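You operate a simulated robot arm through the tools that you are given. There is no shell and no other tool.

You are at the controls of a simulated robot arm. One attempt, no reset.

Task
Shim the tester's foot till the display shows no gap, then lock it.
Fine: slacken the yellow lever first and tighten it last; two shims go in all the way, the third stays out.

It is judged by the outcome, as a careful person would: the job done as asked, and still so three seconds after it is handed in. It fails if anything else is knocked over, pushed out of place, dropped, spilled or broken.

Robot
A 7-joint arm with a two-finger parallel gripper, fixed in place. Base frame: the origin is on the floor under the middle of its stand, x ahead of it, y to its left, z up; the work surface is at about z = 75. Units: cm, rad, N and s.
With the tool pointing down near the work surface it reaches from about 10 to 66 cm from the base axis. Its first joint turns from -1.152 to 1.152 rad. Payload 1.57 kg.
Tool frame: the origin (TCP) lies between the finger pads and is the grasp point; the fingertips stand 3 cm ahead of it; z points along the fingers, y is the line along which they close. The gripper opens to 8 cm. The fingers are 1.7 cm wide and 1.2 cm thick; the gripper's body (4 by 8.2 cm) begins 8 cm behind the TCP.
Orientation is that of the tool frame in the base frame, as a unit quaternion [x, y, z, w]. With the fingers straight down and closing along the base's y, the tool's x points along the base's -x, its y along +y and its z along -z.

Tools
- The arm moves only by the tool drive_tool. Its argument "targets" is a list of rows, each an object (a shift or turn left out is 0, a gripper value left out holds the last) with "travel": the shift along the tool's x, y, z in cm, a list of three; "dr": the turn, a rotation vector about the tool's x, y, z in degrees, a list of three. In form: [{"travel": [dx, dy, dz], "dr": [rx, ry, rz]}, ...]. A call has 1 to 20 rows; each row is the pose to reach, as a shift and turn from the pose commanded when the call began, along the tool's axes at that moment. "grip" is the finger opening in cm, from 0 to 8, set as the call begins (left out, the last holds). Each row takes 0.2 s and may step no farther than 5 cm and 0.15 rad from the row before; otherwise, or with a gripper value out of range, the whole call is refused. Where a pose cannot be reached the arm comes as near as it can. A force on the tool above 90 N (or 10 N above the force at the start of the call, whichever is more), or a blocked arm, ends the call early, and 0.2 s more pass. The fingers move at their own pace (about 7.2 cm/s each) and stop on an object; they squeeze with about 34 N. The grip force told is the motor's: it shows also when the fingers shut on nothing. Time passes only in rows, and 0.2 s behind the last, so rows that repeat a pose let the fingers close. It gives the time, the measured TCP pose, the force on the tool (base axes), the opening and the grip force at its end, in the units of the frame above (readings bear some noise), with the torque about the TCP (base axes, N m) and any sound that the robot's microphone picked up.
- Cameras (640 x 400 px; columns grow to the right, rows downward): "scene" is fixed at [5.25, 42.48, 143.23]; the picture's right is [-0.82, -0.57, 0.00], its down [-0.29, 0.42, -0.86] and it looks along [0.49, -0.71, -0.51] (base axes); focal length 361 px, centre (320, 200). "wrist" rides on the gripper at [7.2, -0.7, -12.2] in the tool frame; the picture's right is [0.09, 1.00, 0.00], its down [-0.84, 0.08, -0.54] and it looks along [-0.54, 0.05, 0.84] (tool axes); focal length 238 px, centre (320, 200).
- capture(camera): a new picture of that camera. It takes no simulated time.
- locate(camera, pixels): for up to 12 pixels [column, row] of the newest picture of that camera ("zoom" is the newest enlarged one), the place [x, y, z] in the base frame of the surface seen there, good to about 0.3 cm. It takes no simulated time.
- close_up(camera, box): a new picture of the part [left, top, right, bottom] of that camera's present view, enlarged. It takes no simulated time.
- close_job(): hands the job in; it is judged then, once.

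Open the gripper and draw the arm clear of the work before you hand the job in, unless the task says otherwise.

The tools are called after ">>>" by a JSON object that holds its "fn" and its "kwargs". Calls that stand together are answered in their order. drive_tool: Moves the arm, as the interface text tells. Its arguments: {"type":"object","properties":{"targets":{"type":"array"},"grip":{"type":"number"}},"required":["targets"]} The other tools are called the same way: capture (camera) takes a picture; locate (camera, pixels) gives the place of the surface under pixels of a picture; close_up (camera, box) takes an enlarged picture of a part of a camera's view; close_job () hands the job in.

At the start:

```text
t: 0.0
ee_pos: [34.12, -21.0, 99.29]
orientation: [0.0, 1.0, 0.0, 0.0]
contact_force: [0.4, -0.2, -0.1]
torque: [-0.04, -0.03, 0.02]
opening: 8.02
grasp_force: 0.0
```

scene: 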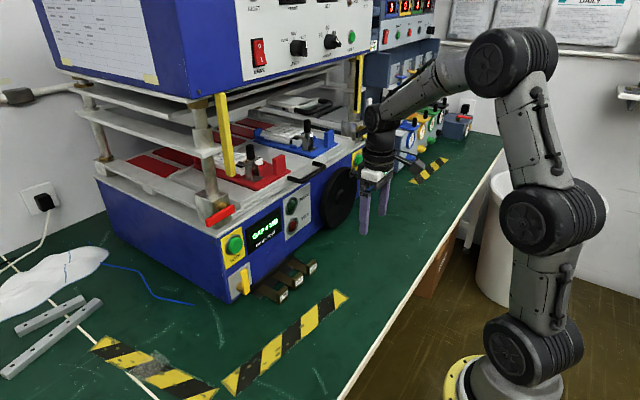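
wrist: 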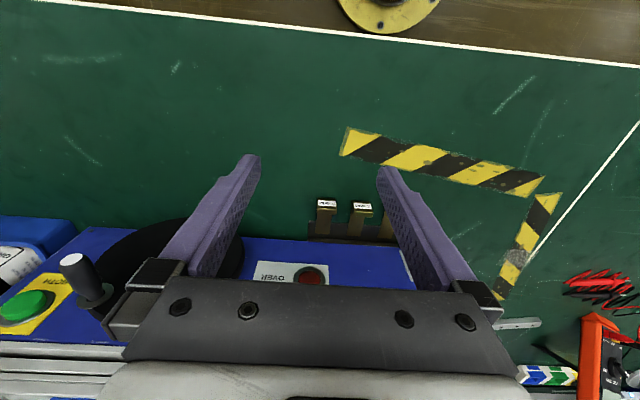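

The scene shows the tester with a display around (264,232), a yellow lever near (244,282), and shims around (285,280). I'll zoom in on these areas.

>>> {"fn": "close_up", "kwargs": {"camera": "scene", "box": [200, 180, 360, 320]}}

>>> {"fn": "close_up", "kwargs": {"camera": "wrist", "box": [240, 160, 480, 310]}}

```text
2.86 times, centred on (280, 250) of scene
```

zoom: 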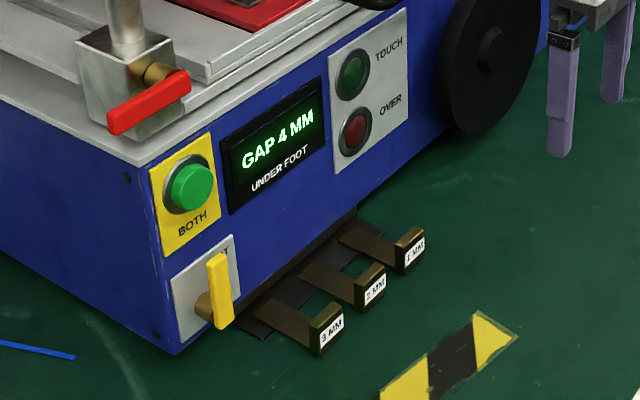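

```text
2.67 times, centred on (360, 235) of wrist
```

zoom: 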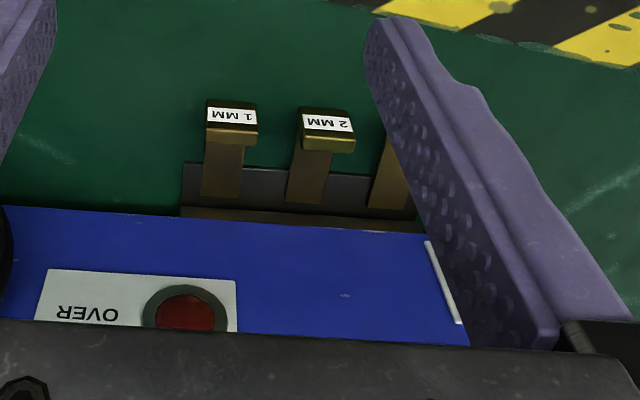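

The display seems to read "GAP 4 MM"; shims look like 3, 2, 1 mm. I zoom further to read them surely and locate the parts.

>>> {"fn": "close_up", "kwargs": {"camera": "scene", "box": [250, 245, 330, 310]}}

>>> {"fn": "locate", "kwargs": {"camera": "zoom", "pixels": [[100, 100], [320, 200]]}}

>>> {"fn": "close_up", "kwargs": {"camera": "scene", "box": [225, 205, 305, 305]}}

```text
6.15 times, centred on (290, 278) of scene
```

zoom: 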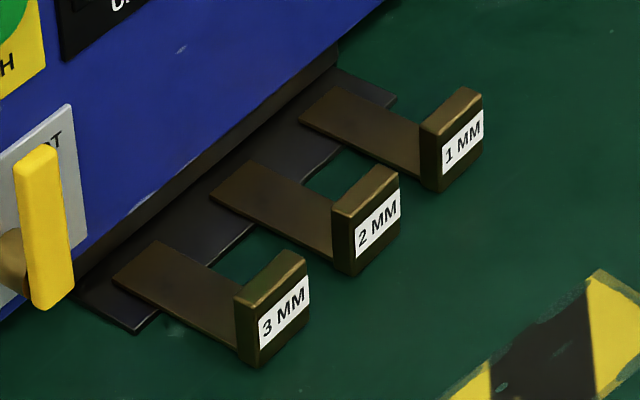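

```text
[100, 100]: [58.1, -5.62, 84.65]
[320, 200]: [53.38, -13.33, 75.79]
```

```text
4.00 times, centred on (265, 255) of scene
```

zoom: 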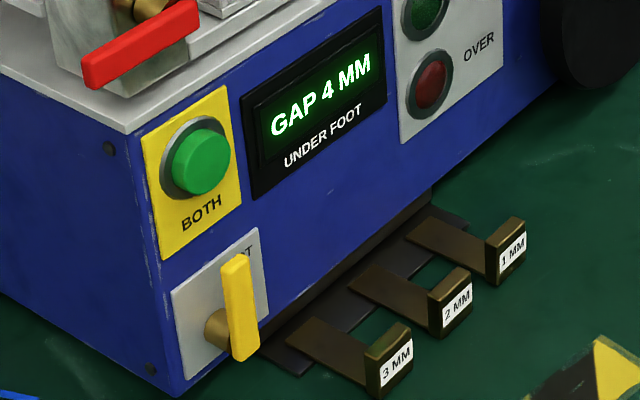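

Labels are 3, 2, 1 mm and the gap is 4 mm, so 3+1 are the shims to push in. I locate the lever, hub, shim and plate points in this enlarged view.

>>> {"fn": "locate", "kwargs": {"camera": "zoom", "pixels": [[236, 265], [240, 310], [245, 350], [212, 325], [190, 350], [262, 240], [395, 335], [397, 370], [457, 275], [457, 308], [512, 225], [514, 255]]}}

>>> {"fn": "close_up", "kwargs": {"camera": "scene", "box": [258, 258, 290, 278]}}

>>> {"fn": "locate", "kwargs": {"camera": "wrist", "pixels": [[326, 202], [363, 207], [325, 225], [360, 226], [310, 220], [310, 235], [385, 230], [415, 285], [260, 240]]}}

```text
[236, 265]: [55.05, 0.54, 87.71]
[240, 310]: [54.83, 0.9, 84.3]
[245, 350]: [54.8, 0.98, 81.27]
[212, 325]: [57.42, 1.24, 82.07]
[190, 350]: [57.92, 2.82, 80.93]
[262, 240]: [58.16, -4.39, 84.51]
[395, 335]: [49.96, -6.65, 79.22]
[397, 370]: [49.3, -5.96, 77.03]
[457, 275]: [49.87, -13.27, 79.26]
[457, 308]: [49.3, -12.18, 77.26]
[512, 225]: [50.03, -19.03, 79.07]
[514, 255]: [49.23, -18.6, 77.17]
```

```text
16.00 times, centred on (274, 268) of scene
```

zoom: 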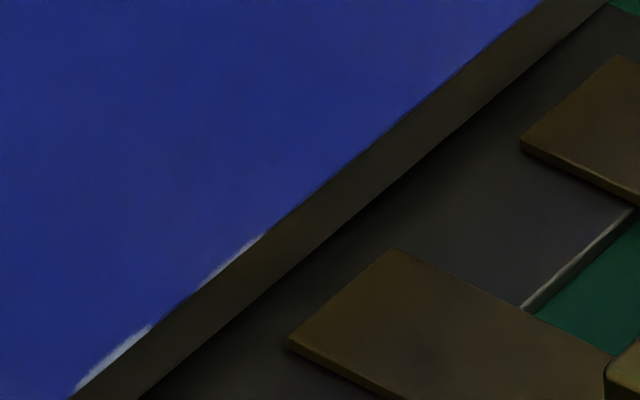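

```text
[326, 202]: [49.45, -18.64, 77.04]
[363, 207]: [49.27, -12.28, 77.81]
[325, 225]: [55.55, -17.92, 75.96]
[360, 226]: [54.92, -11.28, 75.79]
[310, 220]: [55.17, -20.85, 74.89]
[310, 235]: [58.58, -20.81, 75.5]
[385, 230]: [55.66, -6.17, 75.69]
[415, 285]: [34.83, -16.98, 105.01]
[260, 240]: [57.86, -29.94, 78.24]
```

The front face is at x≈58, the shim handles' fronts at x≈49.2 (y≈-6, -12.3, -18.6), and the lever at x≈54.8, y≈0.8, z 81–88. I'll move the arm back from the tester over to y≈1 and tilt it forward 30° to view the lever plate with the wrist camera.

>>> {"fn": "drive_tool", "kwargs": {"targets": [{"travel": [0, 4, 0], "dr": [0, -5, 0]}, {"travel": [0, 8, 1], "dr": [0, -10, 0]}, {"travel": [0, 12, 2], "dr": [0, -15, 0]}, {"travel": [0, 16, 3], "dr": [0, -20, 0]}, {"travel": [0, 20, 4], "dr": [0, -25, 0]}, {"travel": [0, 22, 4], "dr": [0, -30, 0]}, {"travel": [0, 22, 4], "dr": [0, -30, 0]}]}}

>>> {"fn": "capture", "kwargs": {"camera": "wrist"}}

>>> {"fn": "capture", "kwargs": {"camera": "scene"}}

```text
t: 1.6
ee_pos: [33.84, 0.96, 95.28]
orientation: [-0.001, 0.966, 0.0, 0.26]
contact_force: [-0.2, -0.7, 0.1]
torque: [-0.03, 0.0, 0.02]
opening: 8.0
grasp_force: 0.0
```

```text
taken
```

wrist: 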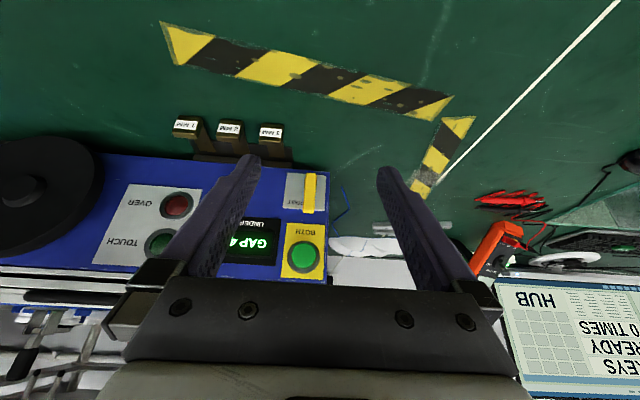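

```text
taken
```

scene: 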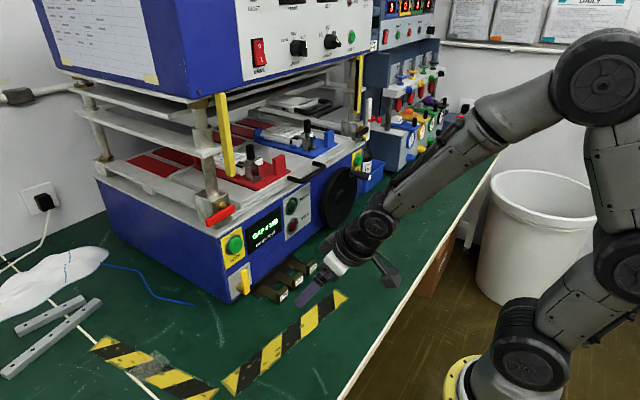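

The wrist picture (upside-down) shows the yellow lever at (310,193) on its plate. I zoom in there.

>>> {"fn": "close_up", "kwargs": {"camera": "wrist", "box": [270, 160, 350, 220]}}

>>> {"fn": "close_up", "kwargs": {"camera": "wrist", "box": [90, 100, 350, 290]}}

>>> {"fn": "close_up", "kwargs": {"camera": "scene", "box": [220, 250, 275, 305]}}

```text
6.67 times, centred on (310, 190) of wrist
```

zoom: 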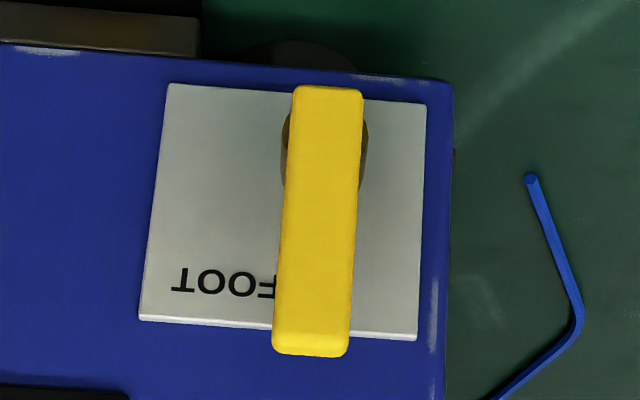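

```text
2.11 times, centred on (220, 195) of wrist
```

zoom: 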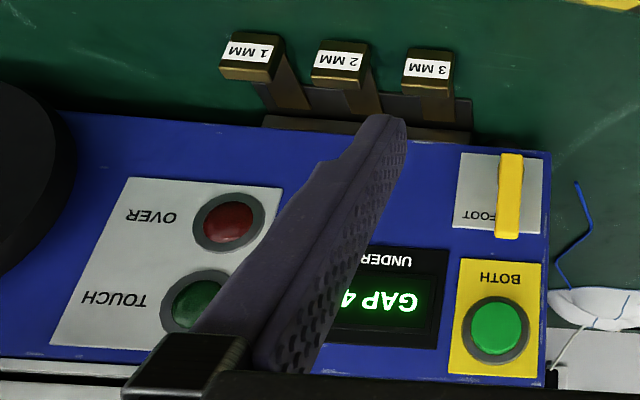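

```text
7.27 times, centred on (248, 278) of scene
```

zoom: 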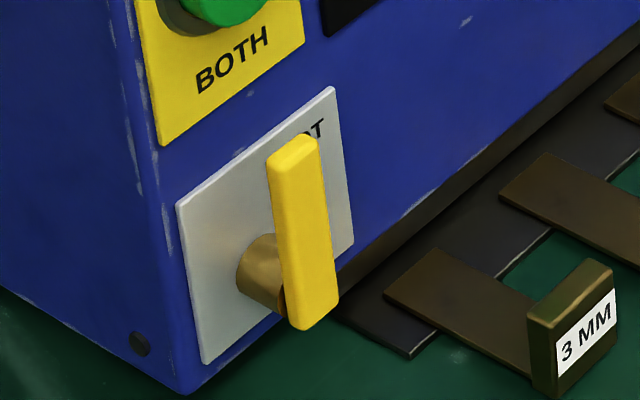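

The lever's hub sits near its lower end and the lever points up over the FOOT plate. I locate lever, hub and plate points in a fresh zoom.

>>> {"fn": "close_up", "kwargs": {"camera": "wrist", "box": [270, 160, 350, 220]}}

>>> {"fn": "locate", "kwargs": {"camera": "zoom", "pixels": [[300, 92], [355, 92], [280, 340], [342, 340], [318, 200], [172, 90], [145, 312], [412, 330], [422, 110], [284, 150], [366, 160], [318, 353]]}}

>>> {"fn": "locate", "kwargs": {"camera": "wrist", "pixels": [[301, 255], [290, 240], [265, 245], [178, 207], [160, 240], [325, 180], [327, 240], [327, 280]]}}

```text
6.67 times, centred on (310, 190) of wrist
```

zoom: 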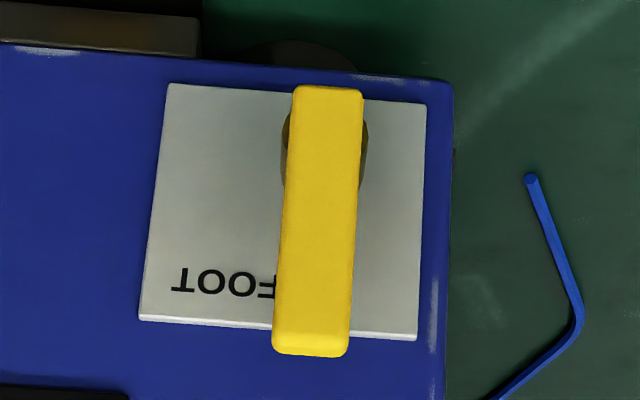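

```text
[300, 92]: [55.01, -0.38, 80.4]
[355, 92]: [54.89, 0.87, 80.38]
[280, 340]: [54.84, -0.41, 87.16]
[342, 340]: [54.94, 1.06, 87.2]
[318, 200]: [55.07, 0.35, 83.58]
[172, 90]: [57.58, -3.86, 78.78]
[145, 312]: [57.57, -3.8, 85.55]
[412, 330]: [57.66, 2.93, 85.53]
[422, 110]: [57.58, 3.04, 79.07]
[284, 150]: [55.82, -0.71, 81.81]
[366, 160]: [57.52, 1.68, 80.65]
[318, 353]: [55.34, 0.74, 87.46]
```

```text
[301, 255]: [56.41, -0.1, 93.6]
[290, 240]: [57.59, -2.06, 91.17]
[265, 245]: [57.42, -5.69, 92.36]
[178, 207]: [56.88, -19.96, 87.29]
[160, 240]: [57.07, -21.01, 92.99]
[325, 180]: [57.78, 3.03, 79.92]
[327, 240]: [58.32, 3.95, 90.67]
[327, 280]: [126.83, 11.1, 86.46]
```

The lever spans y −0.4…1.0, z 80.2…87.4, with the hub near z≈82, and the plate is at x≈57.6. I'll close the fingers, tilt to 45° and stage at about (46, −2.6, 95), to push the lever's top gently from the −y side (counter-clockwise, the usual slackening direction).

>>> {"fn": "drive_tool", "kwargs": {"targets": [{"travel": [-2.6, -0.9, 1.58], "dr": [0, -3.75, 0]}, {"travel": [-5.2, -1.8, 3.16], "dr": [0, -7.5, 0]}, {"travel": [-7.8, -2.7, 4.74], "dr": [0, -11.25, 0]}, {"travel": [-10.39, -3.56, 6.32], "dr": [0, -15, 0]}, {"travel": [-10.39, -3.56, 6.32], "dr": [0, -15, 0]}, {"travel": [-10.39, -3.56, 6.32], "dr": [0, -15, 0]}], "grip": 0}}

>>> {"fn": "capture", "kwargs": {"camera": "wrist"}}

>>> {"fn": "capture", "kwargs": {"camera": "scene"}}

```text
t: 3.0
ee_pos: [46.32, -2.7, 94.89]
orientation: [0.001, 0.924, 0.0, 0.383]
contact_force: [-0.1, 0.0, -0.6]
torque: [-0.02, -0.01, 0.03]
opening: 0.0
grasp_force: 22.1
```

```text
taken
```

wrist: 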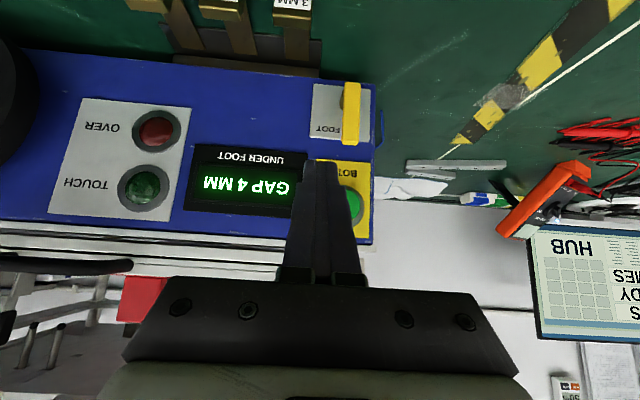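

```text
taken
```

scene: 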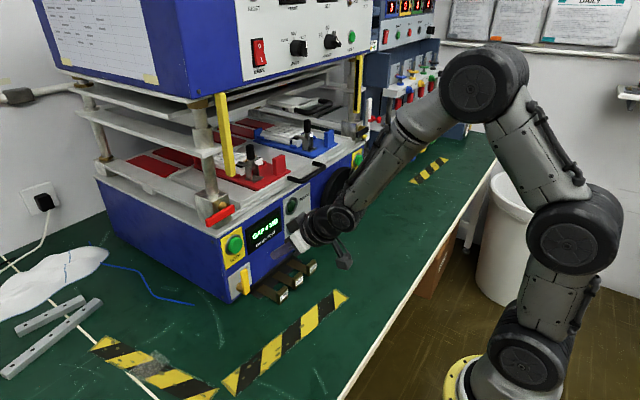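

The fingers are closed and aligned about 2 cm to the −y side of the lever. I advance along the tool axis ~10.4 cm to bring the fingertips beside the lever's upper part (tip ≈ (55.8, −2.7, 85.4)).

>>> {"fn": "drive_tool", "kwargs": {"targets": [{"travel": [0, 0, 2.5]}, {"travel": [0, 0, 5]}, {"travel": [0, 0, 7.5]}, {"travel": [0, 0, 9.2]}, {"travel": [0, 0, 10.4]}, {"travel": [0, 0, 10.4]}], "grip": 0}}

>>> {"fn": "capture", "kwargs": {"camera": "wrist"}}

>>> {"fn": "close_up", "kwargs": {"camera": "scene", "box": [200, 200, 330, 310]}}

```text
t: 4.4
ee_pos: [53.62, -2.62, 87.51]
orientation: [0.0, 0.924, 0.0, 0.383]
contact_force: [0.2, 0.8, 1.0]
torque: [0.01, 0.01, -0.03]
opening: 0.0
grasp_force: 21.0
```

```text
taken
```

wrist: 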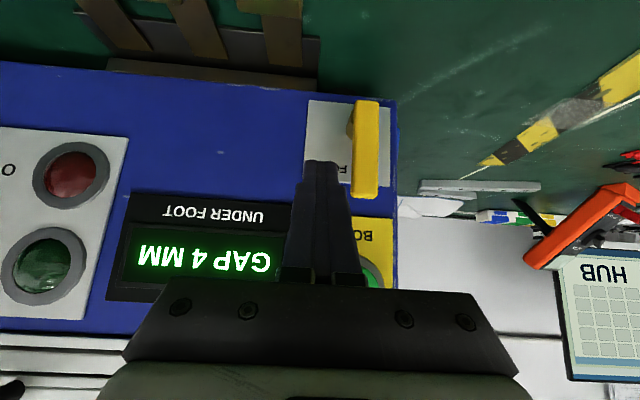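

```text
3.64 times, centred on (265, 255) of scene
```

zoom: 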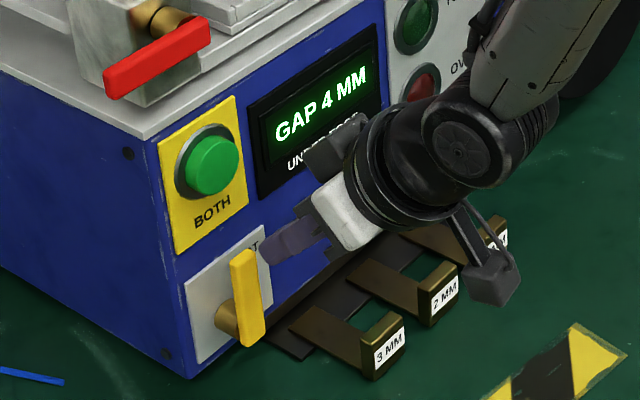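

The fingertip (320,165) sits beside the lever with clear space and no contact. I now move +y in small steps, to touch and nudge the lever about 1 cm.

>>> {"fn": "drive_tool", "kwargs": {"targets": [{"travel": [0, 0.6, 0]}, {"travel": [0, 1.0, 0]}, {"travel": [0, 1.3, 0]}, {"travel": [0, 1.6, 0]}, {"travel": [0, 1.9, 0]}, {"travel": [0, 1.9, 0]}], "grip": 0}}

>>> {"fn": "capture", "kwargs": {"camera": "wrist"}}

>>> {"fn": "close_up", "kwargs": {"camera": "scene", "box": [200, 200, 330, 310]}}

```text
t: 5.8
ee_pos: [53.63, -1.33, 87.59]
orientation: [0.005, 0.924, -0.001, 0.383]
contact_force: [-9.9, -45.6, 8.1]
torque: [-1.02, 0.13, -0.6]
opening: 0.01
grasp_force: 20.8
```

```text
taken
```

wrist: 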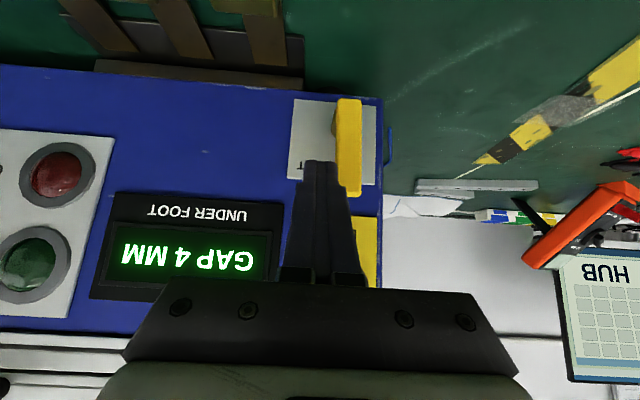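

```text
3.64 times, centred on (265, 255) of scene
```

zoom: 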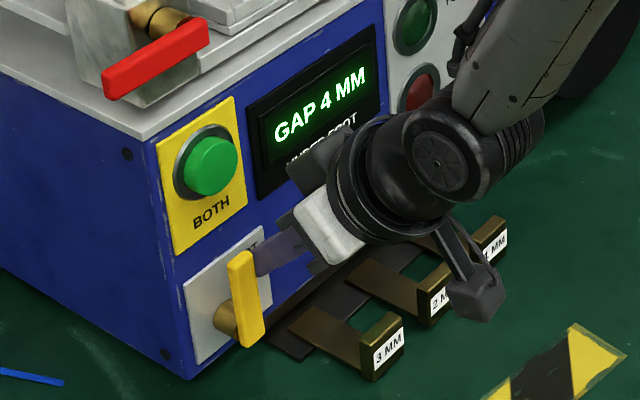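

45 N builds up and the lever has not turned (still upright at (347,150)), so that direction is the stop. I back off, go around the front of the lever, and set the fingers on its +y side.

>>> {"fn": "drive_tool", "kwargs": {"targets": [{"travel": [0, -1.5, 0]}, {"travel": [0, -1.5, -2.5]}, {"travel": [0, -1.5, -5.5]}, {"travel": [0, 1.5, -5.5]}, {"travel": [0, 4.2, -5.5]}, {"travel": [0, 4.2, -3]}, {"travel": [0, 4.2, 0]}, {"travel": [0, 4.2, 0]}], "grip": 0}}

>>> {"fn": "capture", "kwargs": {"camera": "wrist"}}

>>> {"fn": "close_up", "kwargs": {"camera": "scene", "box": [200, 200, 330, 310]}}

```text
t: 7.6
ee_pos: [53.58, 3.59, 87.48]
orientation: [0.0, 0.924, 0.0, 0.383]
contact_force: [0.0, -0.4, -0.7]
torque: [-0.03, 0.01, 0.01]
opening: 0.0
grasp_force: 21.3
```

```text
taken
```

wrist: 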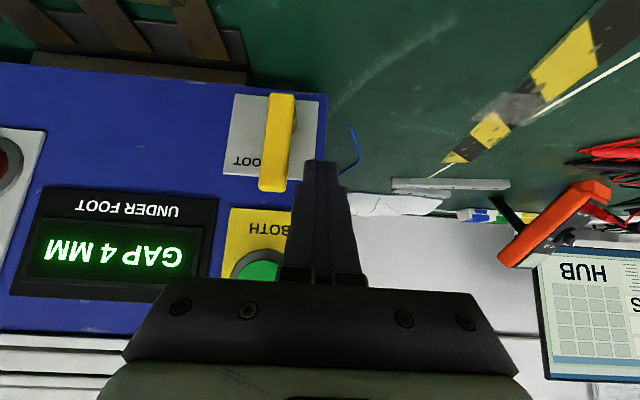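

```text
3.64 times, centred on (265, 255) of scene
```

zoom: 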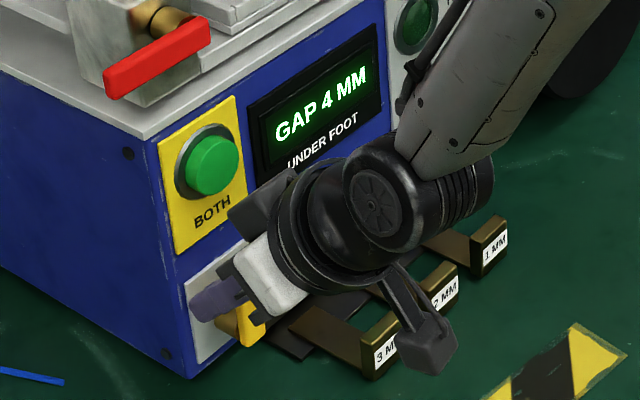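

The fingers are now on the lever's +y side with no contact. I nudge it toward −y in small steps to feel if it turns.

>>> {"fn": "drive_tool", "kwargs": {"targets": [{"travel": [0, -0.7, 0]}, {"travel": [0, -1.2, 0]}, {"travel": [0, -1.5, 0]}, {"travel": [0, -1.8, 0]}, {"travel": [0, -2.0, 0]}, {"travel": [0, -2.0, 0]}], "grip": 0}}

>>> {"fn": "capture", "kwargs": {"camera": "wrist"}}

```text
t: 9.0
ee_pos: [53.58, 1.53, 87.64]
orientation: [0.0, 0.924, 0.0, 0.382]
contact_force: [0.9, 0.0, -0.1]
torque: [0.0, -0.02, 0.01]
opening: 0.01
grasp_force: 21.1
```

```text
taken
```

wrist: 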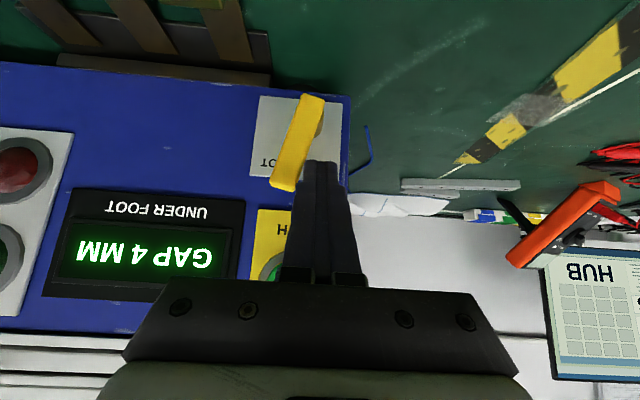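

The lever turns freely toward −y (now tilted at (297,142)), force near zero. I follow its arc with the fingers to about 60°, in small steps.

>>> {"fn": "drive_tool", "kwargs": {"targets": [{"travel": [-0.15, -0.5, -0.15]}, {"travel": [-0.28, -1.07, -0.28]}, {"travel": [-0.2, -1.55, -0.2]}, {"travel": [-0.1, -2.04, -0.1]}, {"travel": [0.1, -2.5, 0.1]}, {"travel": [0.28, -2.92, 0.28]}, {"travel": [0.28, -2.92, 0.28]}], "grip": 0}}

>>> {"fn": "capture", "kwargs": {"camera": "wrist"}}

>>> {"fn": "close_up", "kwargs": {"camera": "scene", "box": [200, 200, 330, 310]}}

```text
t: 10.6
ee_pos: [53.57, -1.41, 87.2]
orientation: [0.0, 0.924, 0.0, 0.382]
contact_force: [-0.3, 0.4, -0.1]
torque: [0.0, 0.01, 0.0]
opening: 0.01
grasp_force: 21.2
```

```text
taken
```

wrist: 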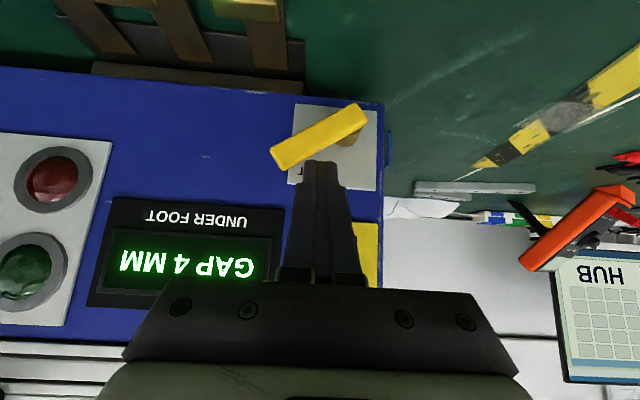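

```text
3.64 times, centred on (265, 255) of scene
```

zoom: 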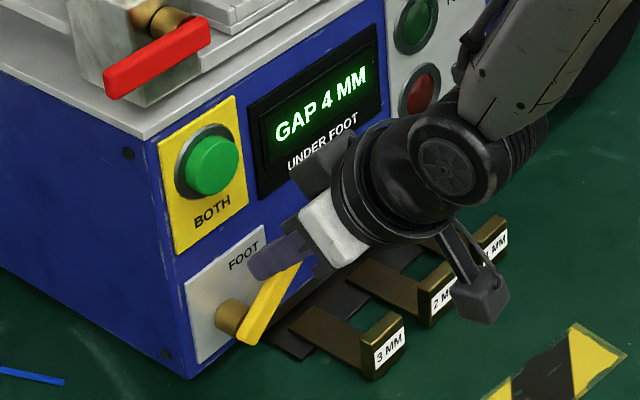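

The lever is at roughly 60° with no resistance. I continue down to 90°.

>>> {"fn": "drive_tool", "kwargs": {"targets": [{"travel": [0.25, -0.4, 0.25]}, {"travel": [0.57, -0.74, 0.57]}, {"travel": [0.9, -0.95, 0.9]}, {"travel": [1.2, -1.06, 1.2]}, {"travel": [1.4, -1.06, 1.4]}, {"travel": [1.4, -1.06, 1.4]}], "grip": 0}}

>>> {"fn": "capture", "kwargs": {"camera": "wrist"}}

>>> {"fn": "close_up", "kwargs": {"camera": "scene", "box": [200, 200, 330, 310]}}

```text
t: 12.0
ee_pos: [53.52, -2.47, 85.18]
orientation: [0.0, 0.924, -0.001, 0.383]
contact_force: [0.7, 0.5, -0.4]
torque: [0.02, 0.05, 0.03]
opening: 0.0
grasp_force: 20.7
```

```text
taken
```

wrist: 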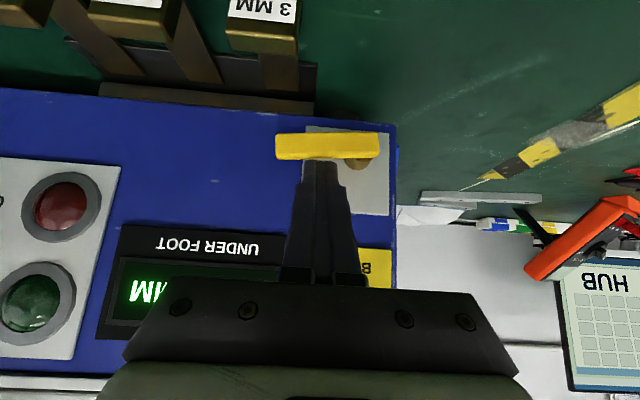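

```text
3.64 times, centred on (265, 255) of scene
```

zoom: 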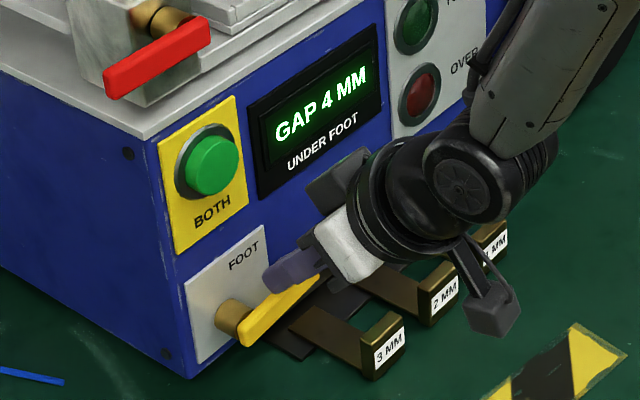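

The lever is about horizontal with no force yet. I press down a little more to feel for its end stop.

>>> {"fn": "drive_tool", "kwargs": {"targets": [{"travel": [0.2, 0, 0.2]}, {"travel": [0.4, 0, 0.4]}, {"travel": [0.4, 0, 0.4]}], "grip": 0}}

>>> {"fn": "close_up", "kwargs": {"camera": "wrist", "box": [230, 90, 430, 220]}}

```text
t: 12.8
ee_pos: [53.51, -2.51, 84.88]
orientation: [0.0, 0.923, 0.0, 0.384]
contact_force: [-7.5, -2.9, 9.6]
torque: [-0.09, 0.03, -0.07]
opening: 0.0
grasp_force: 21.4
```

```text
3.08 times, centred on (330, 155) of wrist
```

zoom: 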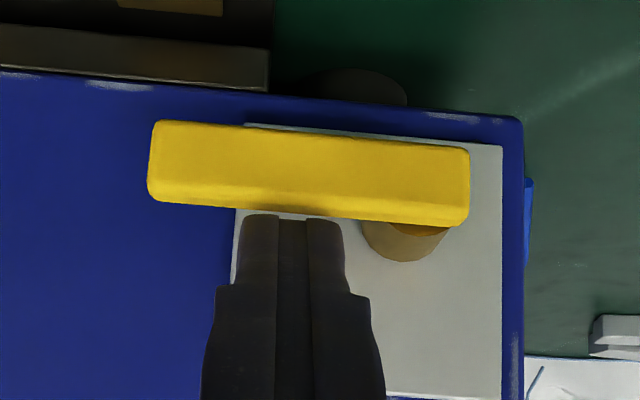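

Force rose to ~12 N: the lever is at its stop, horizontal — slackened. I lift off, back away from the face and stage in front of the 3 MM shim.

>>> {"fn": "drive_tool", "kwargs": {"targets": [{"travel": [-1.4, 0, -1.4]}, {"travel": [1.0, -0.9, -3.0]}, {"travel": [3.6, -1.8, -4.6]}, {"travel": [6.2, -2.8, -6.2]}, {"travel": [8.63, -3.7, -7.64]}, {"travel": [8.63, -3.7, -7.64]}], "grip": 0}}

>>> {"fn": "capture", "kwargs": {"camera": "wrist"}}

>>> {"fn": "close_up", "kwargs": {"camera": "scene", "box": [200, 200, 330, 310]}}

```text
t: 14.2
ee_pos: [42.0, -5.98, 84.03]
orientation: [0.0, 0.924, 0.001, 0.382]
contact_force: [0.1, -0.8, 0.4]
torque: [0.01, 0.01, 0.06]
opening: 0.02
grasp_force: 21.4
```

```text
taken
```

wrist: 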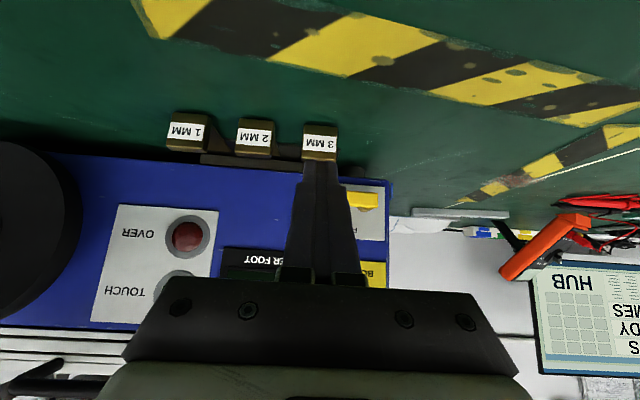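

```text
3.64 times, centred on (265, 255) of scene
```

zoom: 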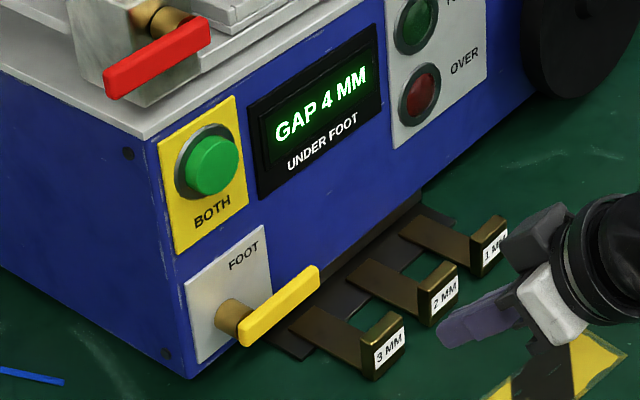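

The lever stays slack and horizontal. I zoom on the handles to get exact edges of the shims.

>>> {"fn": "close_up", "kwargs": {"camera": "wrist", "box": [150, 95, 360, 225]}}

>>> {"fn": "locate", "kwargs": {"camera": "wrist", "pixels": [[306, 128], [335, 129], [306, 155], [335, 156], [239, 125], [270, 128], [171, 118], [205, 120], [320, 142], [255, 138], [188, 133], [365, 200]]}}

```text
3.05 times, centred on (255, 160) of wrist
```

zoom: 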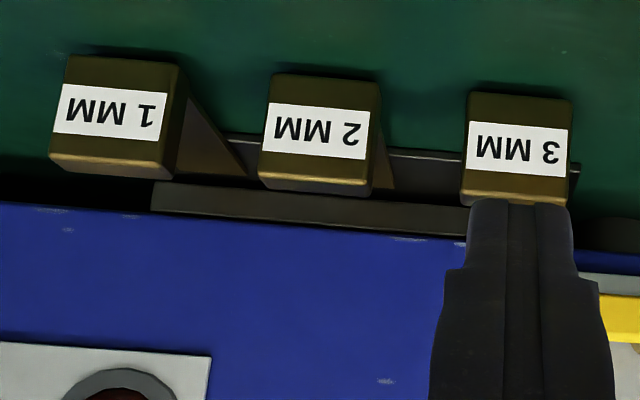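

```text
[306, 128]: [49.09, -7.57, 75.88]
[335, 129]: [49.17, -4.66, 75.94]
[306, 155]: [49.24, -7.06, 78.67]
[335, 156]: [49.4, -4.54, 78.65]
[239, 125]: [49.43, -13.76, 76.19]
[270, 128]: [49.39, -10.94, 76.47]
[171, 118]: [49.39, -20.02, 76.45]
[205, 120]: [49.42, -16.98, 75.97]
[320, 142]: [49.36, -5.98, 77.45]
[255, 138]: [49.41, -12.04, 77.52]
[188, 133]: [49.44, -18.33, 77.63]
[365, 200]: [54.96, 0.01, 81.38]
```

Handles: 3 MM centred at y≈−6.0, 2 MM at −12.2, 1 MM at −18.4, fronts at x≈49.3, z 75.7–79. I lower the fingertips to just in front of the 3 MM handle, and view.

>>> {"fn": "drive_tool", "kwargs": {"targets": [{"travel": [0.25, 0, 2.1]}, {"travel": [0.5, 0, 4.2]}, {"travel": [0.71, 0, 6.22]}, {"travel": [0.71, 0, 6.22]}], "grip": 0}}

>>> {"fn": "close_up", "kwargs": {"camera": "scene", "box": [230, 220, 340, 310]}}

>>> {"fn": "capture", "kwargs": {"camera": "wrist"}}

```text
t: 15.2
ee_pos: [45.98, -6.2, 79.11]
orientation: [-0.001, 0.924, 0.0, 0.383]
contact_force: [0.2, -0.8, 0.4]
torque: [-0.01, 0.02, -0.02]
opening: 0.0
grasp_force: 21.3
```

```text
4.44 times, centred on (285, 265) of scene
```

zoom: 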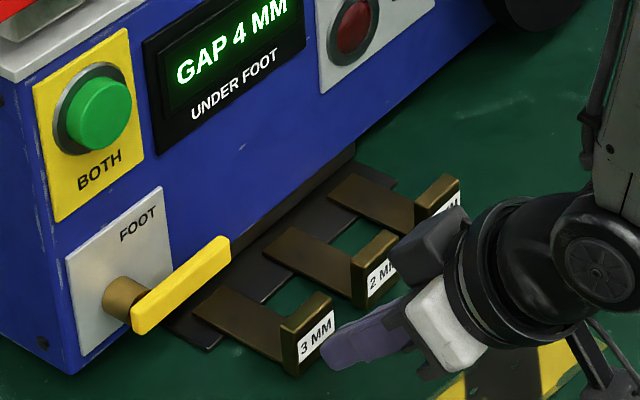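

```text
taken
```

wrist: 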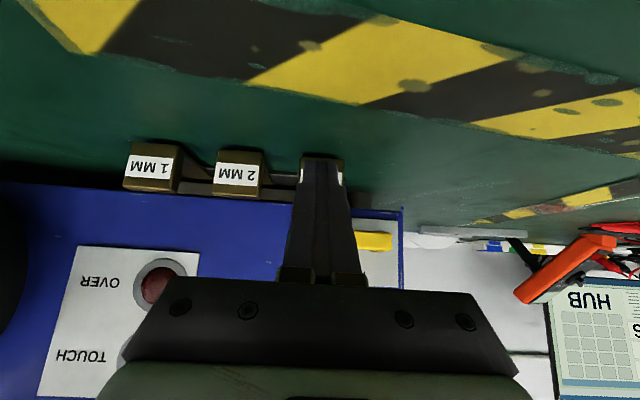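

The fingertips sit squarely in front of the 3 MM handle at (322,172). I push it in along +x, 4 cm first, in steps.

>>> {"fn": "drive_tool", "kwargs": {"targets": [{"travel": [-0.35, 0, 0.35]}, {"travel": [-0.7, 0, 0.7]}, {"travel": [-1.06, 0, 1.06]}, {"travel": [-1.41, 0, 1.41]}, {"travel": [-1.77, 0, 1.77]}, {"travel": [-2.12, 0, 2.12]}, {"travel": [-2.47, 0, 2.47]}, {"travel": [-2.83, 0, 2.83]}, {"travel": [-2.83, 0, 2.83]}], "grip": 0}}

>>> {"fn": "close_up", "kwargs": {"camera": "scene", "box": [230, 220, 340, 310]}}

>>> {"fn": "capture", "kwargs": {"camera": "wrist"}}

```text
t: 17.2
ee_pos: [50.11, -6.17, 79.01]
orientation: [-0.001, 0.924, 0.0, 0.383]
contact_force: [-0.4, 0.2, -1.0]
torque: [0.01, 0.02, -0.02]
opening: 0.03
grasp_force: 21.1
```

```text
4.44 times, centred on (285, 265) of scene
```

zoom: 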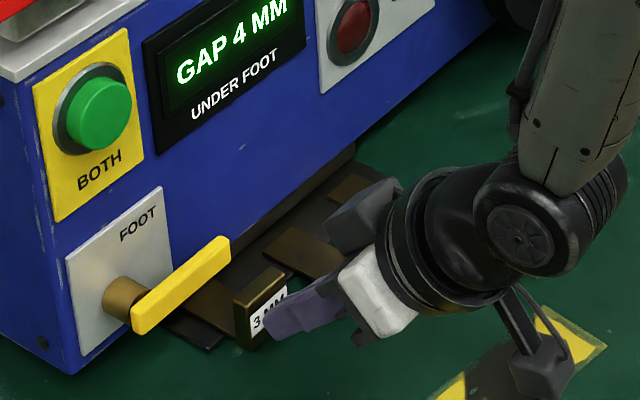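

```text
taken
```

wrist: 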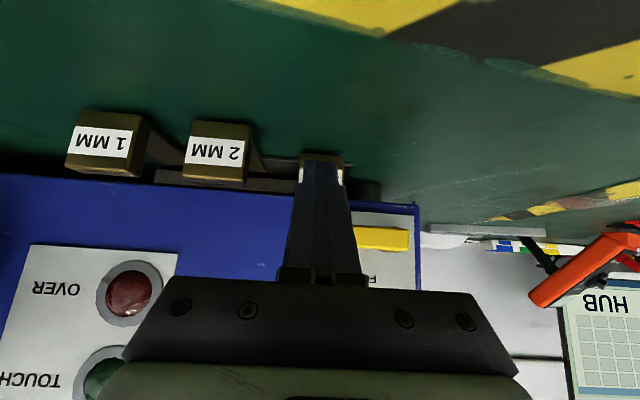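

The 3 MM shim slides in smoothly with almost no force. I keep pushing by up to another 3 cm.

>>> {"fn": "drive_tool", "kwargs": {"targets": [{"travel": [-0.35, 0, 0.35]}, {"travel": [-0.7, 0, 0.7]}, {"travel": [-1.06, 0, 1.06]}, {"travel": [-1.41, 0, 1.41]}, {"travel": [-1.77, 0, 1.77]}, {"travel": [-2.12, 0, 2.12]}, {"travel": [-2.12, 0, 2.12]}], "grip": 0}}

>>> {"fn": "close_up", "kwargs": {"camera": "scene", "box": [230, 220, 340, 310]}}

>>> {"fn": "capture", "kwargs": {"camera": "wrist"}}

```text
t: 18.6
ee_pos: [51.22, -6.06, 77.74]
orientation: [0.003, 0.933, 0.001, 0.36]
contact_force: [-24.0, -0.7, 17.2]
torque: [-0.04, 0.35, -0.01]
opening: 0.01
grasp_force: 21.1
stopped in row 7: the force on the tool passed its limit at 91 N (the readings are from after the stop); the commanded pose is now the measured one
```

```text
4.44 times, centred on (285, 265) of scene
```

zoom: 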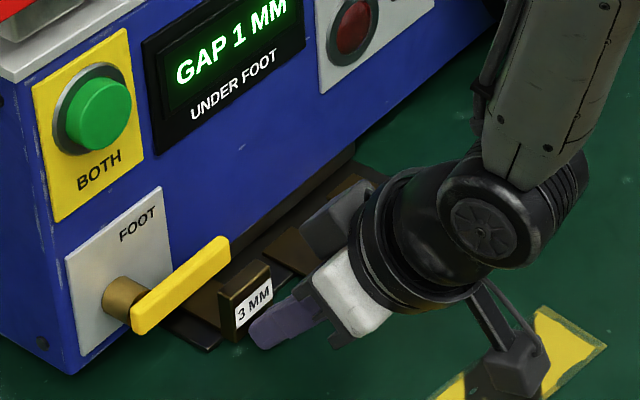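

```text
taken
```

wrist: 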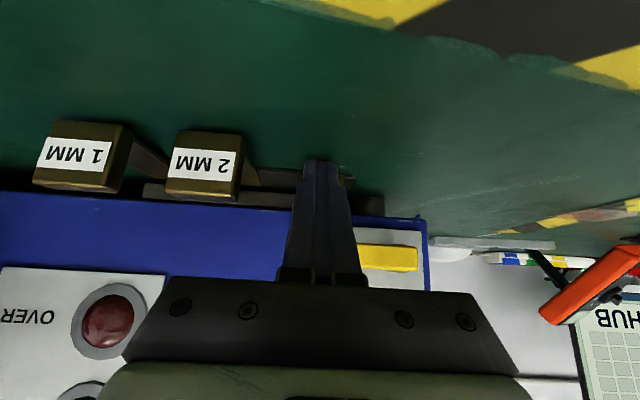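

The display now reads "GAP 1 MM"; the shim hit its stop (91 N) and the tool slipped down slightly. I back off and up, then check the handle's position.

>>> {"fn": "drive_tool", "kwargs": {"targets": [{"travel": [0.54, 0, -0.89]}, {"travel": [0.95, 0, -4.91], "dr": [0, -2.8, 0]}, {"travel": [1.9, 0, -9.5], "dr": [0, -2.8, 0]}, {"travel": [1.9, 0, -9.5], "dr": [0, -2.8, 0]}], "grip": 0}}

>>> {"fn": "capture", "kwargs": {"camera": "wrist"}}

>>> {"fn": "close_up", "kwargs": {"camera": "scene", "box": [230, 220, 340, 310]}}

>>> {"fn": "locate", "kwargs": {"camera": "zoom", "pixels": [[245, 280], [245, 310], [240, 330], [225, 295], [210, 345], [290, 265], [305, 275], [225, 265]]}}

```text
t: 19.6
ee_pos: [43.63, -6.08, 83.71]
orientation: [0.002, 0.923, 0.001, 0.386]
contact_force: [0.0, 0.6, 0.1]
torque: [-0.01, -0.02, 0.03]
opening: 0.0
grasp_force: 21.8
```

```text
taken
```

wrist: 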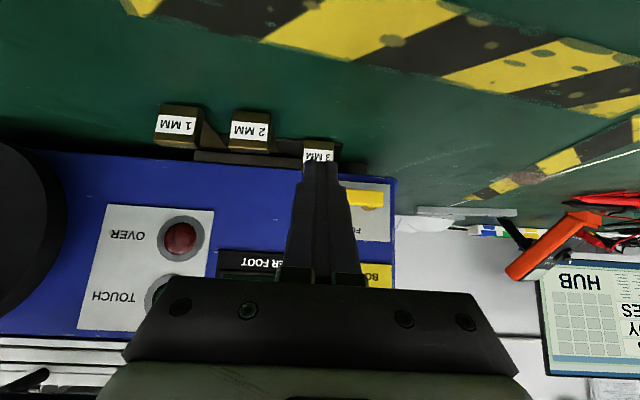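

```text
4.44 times, centred on (285, 265) of scene
```

zoom: 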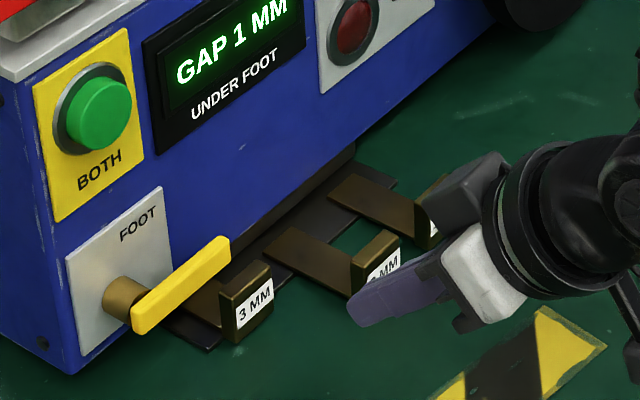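

```text
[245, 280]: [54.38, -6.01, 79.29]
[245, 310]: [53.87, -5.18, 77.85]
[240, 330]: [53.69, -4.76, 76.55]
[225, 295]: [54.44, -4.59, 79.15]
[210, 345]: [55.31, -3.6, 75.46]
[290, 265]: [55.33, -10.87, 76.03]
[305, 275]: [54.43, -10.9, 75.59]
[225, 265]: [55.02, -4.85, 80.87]
```

The 3 MM handle front is now at x≈53.7, butted against the ledge, and the gap reads 1 MM. Next I shift to y≈−18.4 in front of the 1 MM shim and lower.

>>> {"fn": "drive_tool", "kwargs": {"targets": [{"travel": [0, -4.1, 0]}, {"travel": [0, -8.2, 0]}, {"travel": [0, -12.3, 0]}, {"travel": [0.8, -12.3, 2.4]}, {"travel": [1.65, -12.3, 4.86]}, {"travel": [1.65, -12.3, 4.86]}], "grip": 0}}

>>> {"fn": "capture", "kwargs": {"camera": "wrist"}}

>>> {"fn": "capture", "kwargs": {"camera": "scene"}}

```text
t: 21.1
ee_pos: [45.98, -18.39, 78.87]
orientation: [0.002, 0.923, 0.001, 0.386]
contact_force: [-0.6, 0.2, 0.4]
torque: [0.0, -0.02, 0.01]
opening: 0.0
grasp_force: 21.5
```

```text
taken
```

wrist: 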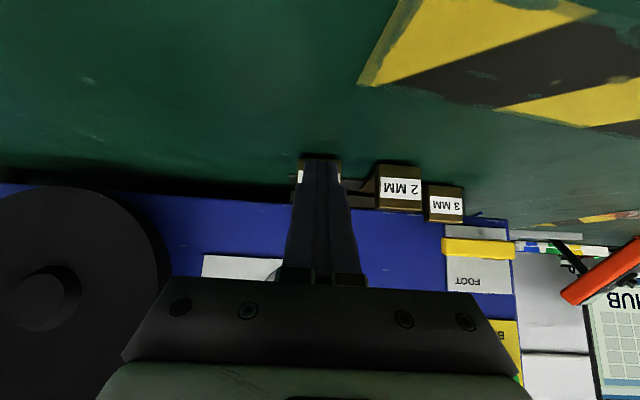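

```text
taken
```

scene: 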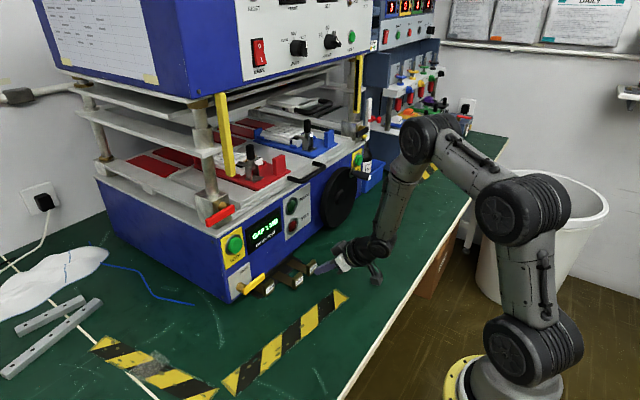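

The fingertips are centred on the 1 MM handle (319,170), clear of the 2 MM one. I push +x ~4.9 cm in small steps.

>>> {"fn": "drive_tool", "kwargs": {"targets": [{"travel": [-0.56, 0, 0.14]}, {"travel": [-0.92, 0, 0.5]}, {"travel": [-1.27, 0, 0.85]}, {"travel": [-1.62, 0, 1.2]}, {"travel": [-1.98, 0, 1.56]}, {"travel": [-2.33, 0, 1.91]}, {"travel": [-2.68, 0, 2.26]}, {"travel": [-3.04, 0, 2.62]}, {"travel": [-3.39, 0, 2.97]}, {"travel": [-3.67, 0, 3.25]}, {"travel": [-3.67, 0, 3.25]}], "grip": 0}}

>>> {"fn": "capture", "kwargs": {"camera": "wrist"}}

>>> {"fn": "close_up", "kwargs": {"camera": "scene", "box": [230, 200, 350, 310]}}

```text
t: 23.4
ee_pos: [50.9, -18.42, 79.27]
orientation: [0.003, 0.923, 0.001, 0.386]
contact_force: [-1.3, 0.2, -0.1]
torque: [0.0, 0.0, 0.0]
opening: 0.02
grasp_force: 21.5
```

```text
taken
```

wrist: 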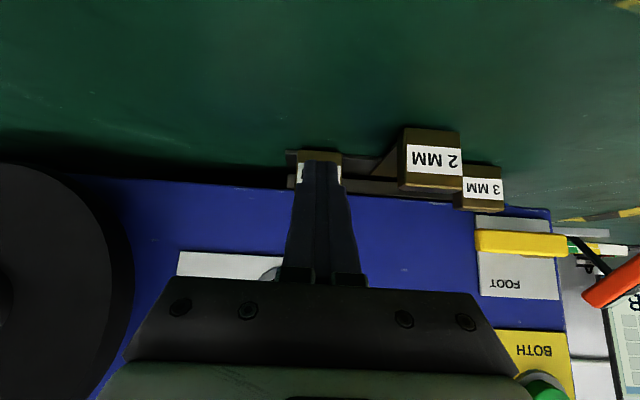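

```text
3.64 times, centred on (290, 255) of scene
```

zoom: 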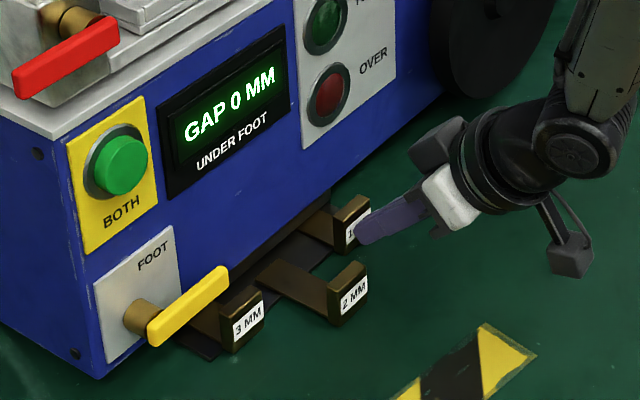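

The display reads "GAP 0 MM", but the push force is still only ~1 N, so the shim may not be fully home. I push a bit further in tiny steps to feel the stop.

>>> {"fn": "drive_tool", "kwargs": {"targets": [{"travel": [-0.1, 0, 0.1]}, {"travel": [-0.2, 0, 0.2]}, {"travel": [-0.28, 0, 0.28]}, {"travel": [-0.28, 0, 0.28]}], "grip": 0}}

>>> {"fn": "close_up", "kwargs": {"camera": "scene", "box": [230, 200, 350, 310]}}

```text
t: 24.4
ee_pos: [51.16, -18.49, 79.39]
orientation: [0.003, 0.923, 0.001, 0.384]
contact_force: [-13.0, -1.2, 4.7]
torque: [-0.07, 0.06, 0.03]
opening: 0.0
grasp_force: 21.9
```

```text
3.64 times, centred on (290, 255) of scene
```

zoom: 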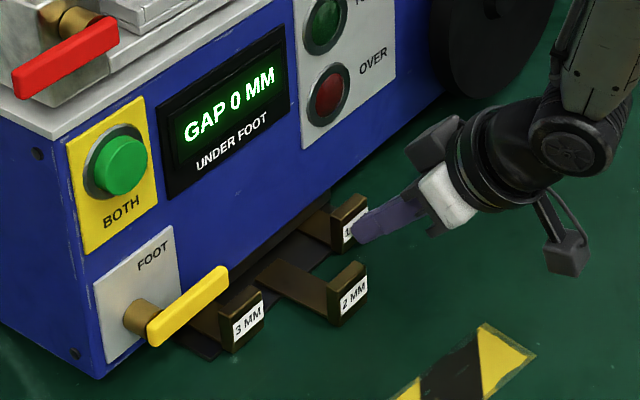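

Force jumped to 13 N, so it's meeting the stop. One slightly firmer press confirms it, then I'll check positions.

>>> {"fn": "drive_tool", "kwargs": {"targets": [{"travel": [-0.12, 0, 0.12]}, {"travel": [-0.2, 0, 0.2]}, {"travel": [-0.2, 0, 0.2]}], "grip": 0}}

```text
t: 25.2
ee_pos: [51.38, -18.46, 79.08]
orientation: [0.005, 0.924, 0.0, 0.383]
contact_force: [-37.0, -5.7, 13.0]
torque: [-0.18, 0.21, -0.08]
opening: 0.0
grasp_force: 20.9
```

37 N with no further travel: the 1 MM shim is fully home. I back away and up, then inspect shims and display.

>>> {"fn": "drive_tool", "kwargs": {"targets": [{"travel": [1.0, 0, -1.0]}, {"travel": [0.9, 0, -3.5]}, {"travel": [0.8, 0, -6.5]}, {"travel": [0.71, 0, -9.19]}, {"travel": [0.71, 0, -9.19]}], "grip": 0}}

>>> {"fn": "capture", "kwargs": {"camera": "wrist"}}

>>> {"fn": "close_up", "kwargs": {"camera": "scene", "box": [230, 200, 350, 310]}}

>>> {"fn": "locate", "kwargs": {"camera": "zoom", "pixels": [[248, 320], [240, 298], [353, 228], [350, 205], [352, 295], [345, 275], [225, 360], [270, 325], [320, 270]]}}

```text
t: 26.4
ee_pos: [44.43, -18.45, 85.23]
orientation: [0.002, 0.923, 0.001, 0.386]
contact_force: [0.1, 0.6, 0.0]
torque: [0.0, -0.02, 0.0]
opening: 0.0
grasp_force: 20.7
```

```text
taken
```

wrist: 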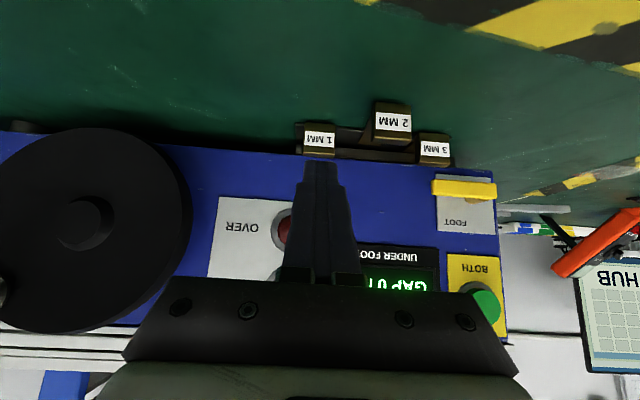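

```text
3.64 times, centred on (290, 255) of scene
```

zoom: 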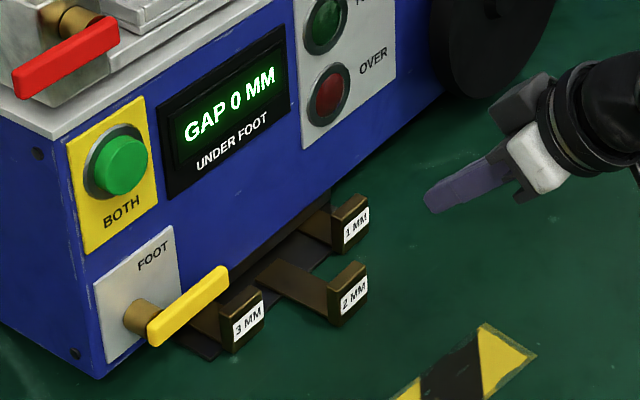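

```text
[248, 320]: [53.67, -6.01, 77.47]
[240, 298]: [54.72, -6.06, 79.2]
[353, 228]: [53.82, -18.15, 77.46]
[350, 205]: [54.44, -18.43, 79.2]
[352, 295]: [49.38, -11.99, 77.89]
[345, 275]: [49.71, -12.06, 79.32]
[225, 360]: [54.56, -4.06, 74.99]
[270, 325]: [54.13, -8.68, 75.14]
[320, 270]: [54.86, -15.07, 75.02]
```

Both 3 MM and 1 MM handles are at x≈53.7, 2 MM is untouched at x≈49.4, and the display reads "GAP 0 MM". Now I go back to y≈−3 and tilt to 60° so the fingers can get under the horizontal lever and lift it back upright.

>>> {"fn": "drive_tool", "kwargs": {"targets": [{"travel": [-0.3, 3.86, -0.3], "dr": [0, -3.65, 0]}, {"travel": [-0.6, 7.72, -0.6], "dr": [0, -7.3, 0]}, {"travel": [-0.9, 11.6, -0.9], "dr": [0, -10.95, 0]}, {"travel": [-1.27, 15.45, -1.27], "dr": [0, -14.6, 0]}, {"travel": [-1.27, 15.45, -1.27], "dr": [0, -14.6, 0]}, {"travel": [-1.27, 15.45, -1.27], "dr": [0, -14.6, 0]}], "grip": 0}}

>>> {"fn": "capture", "kwargs": {"camera": "wrist"}}

>>> {"fn": "capture", "kwargs": {"camera": "scene"}}

```text
t: 27.9
ee_pos: [44.19, -2.87, 87.1]
orientation: [0.002, 0.866, 0.001, 0.5]
contact_force: [-0.2, 0.1, -0.1]
torque: [-0.01, 0.02, 0.01]
opening: 0.0
grasp_force: 21.4
```

```text
taken
```

wrist: 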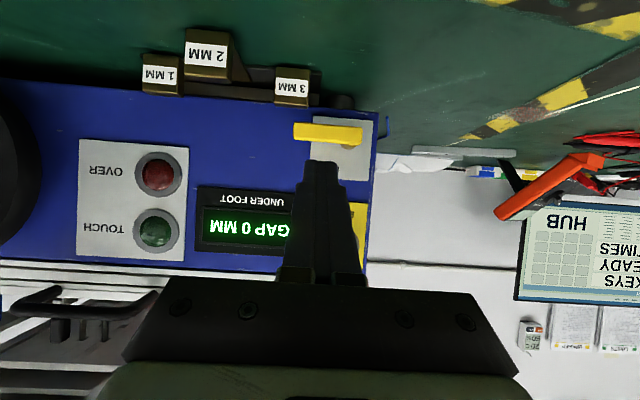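

```text
taken
```

scene: 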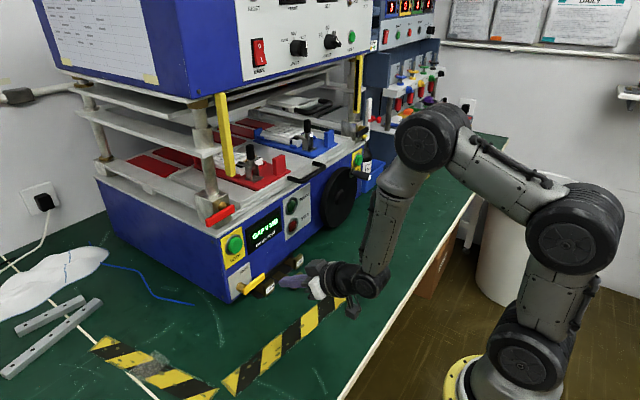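

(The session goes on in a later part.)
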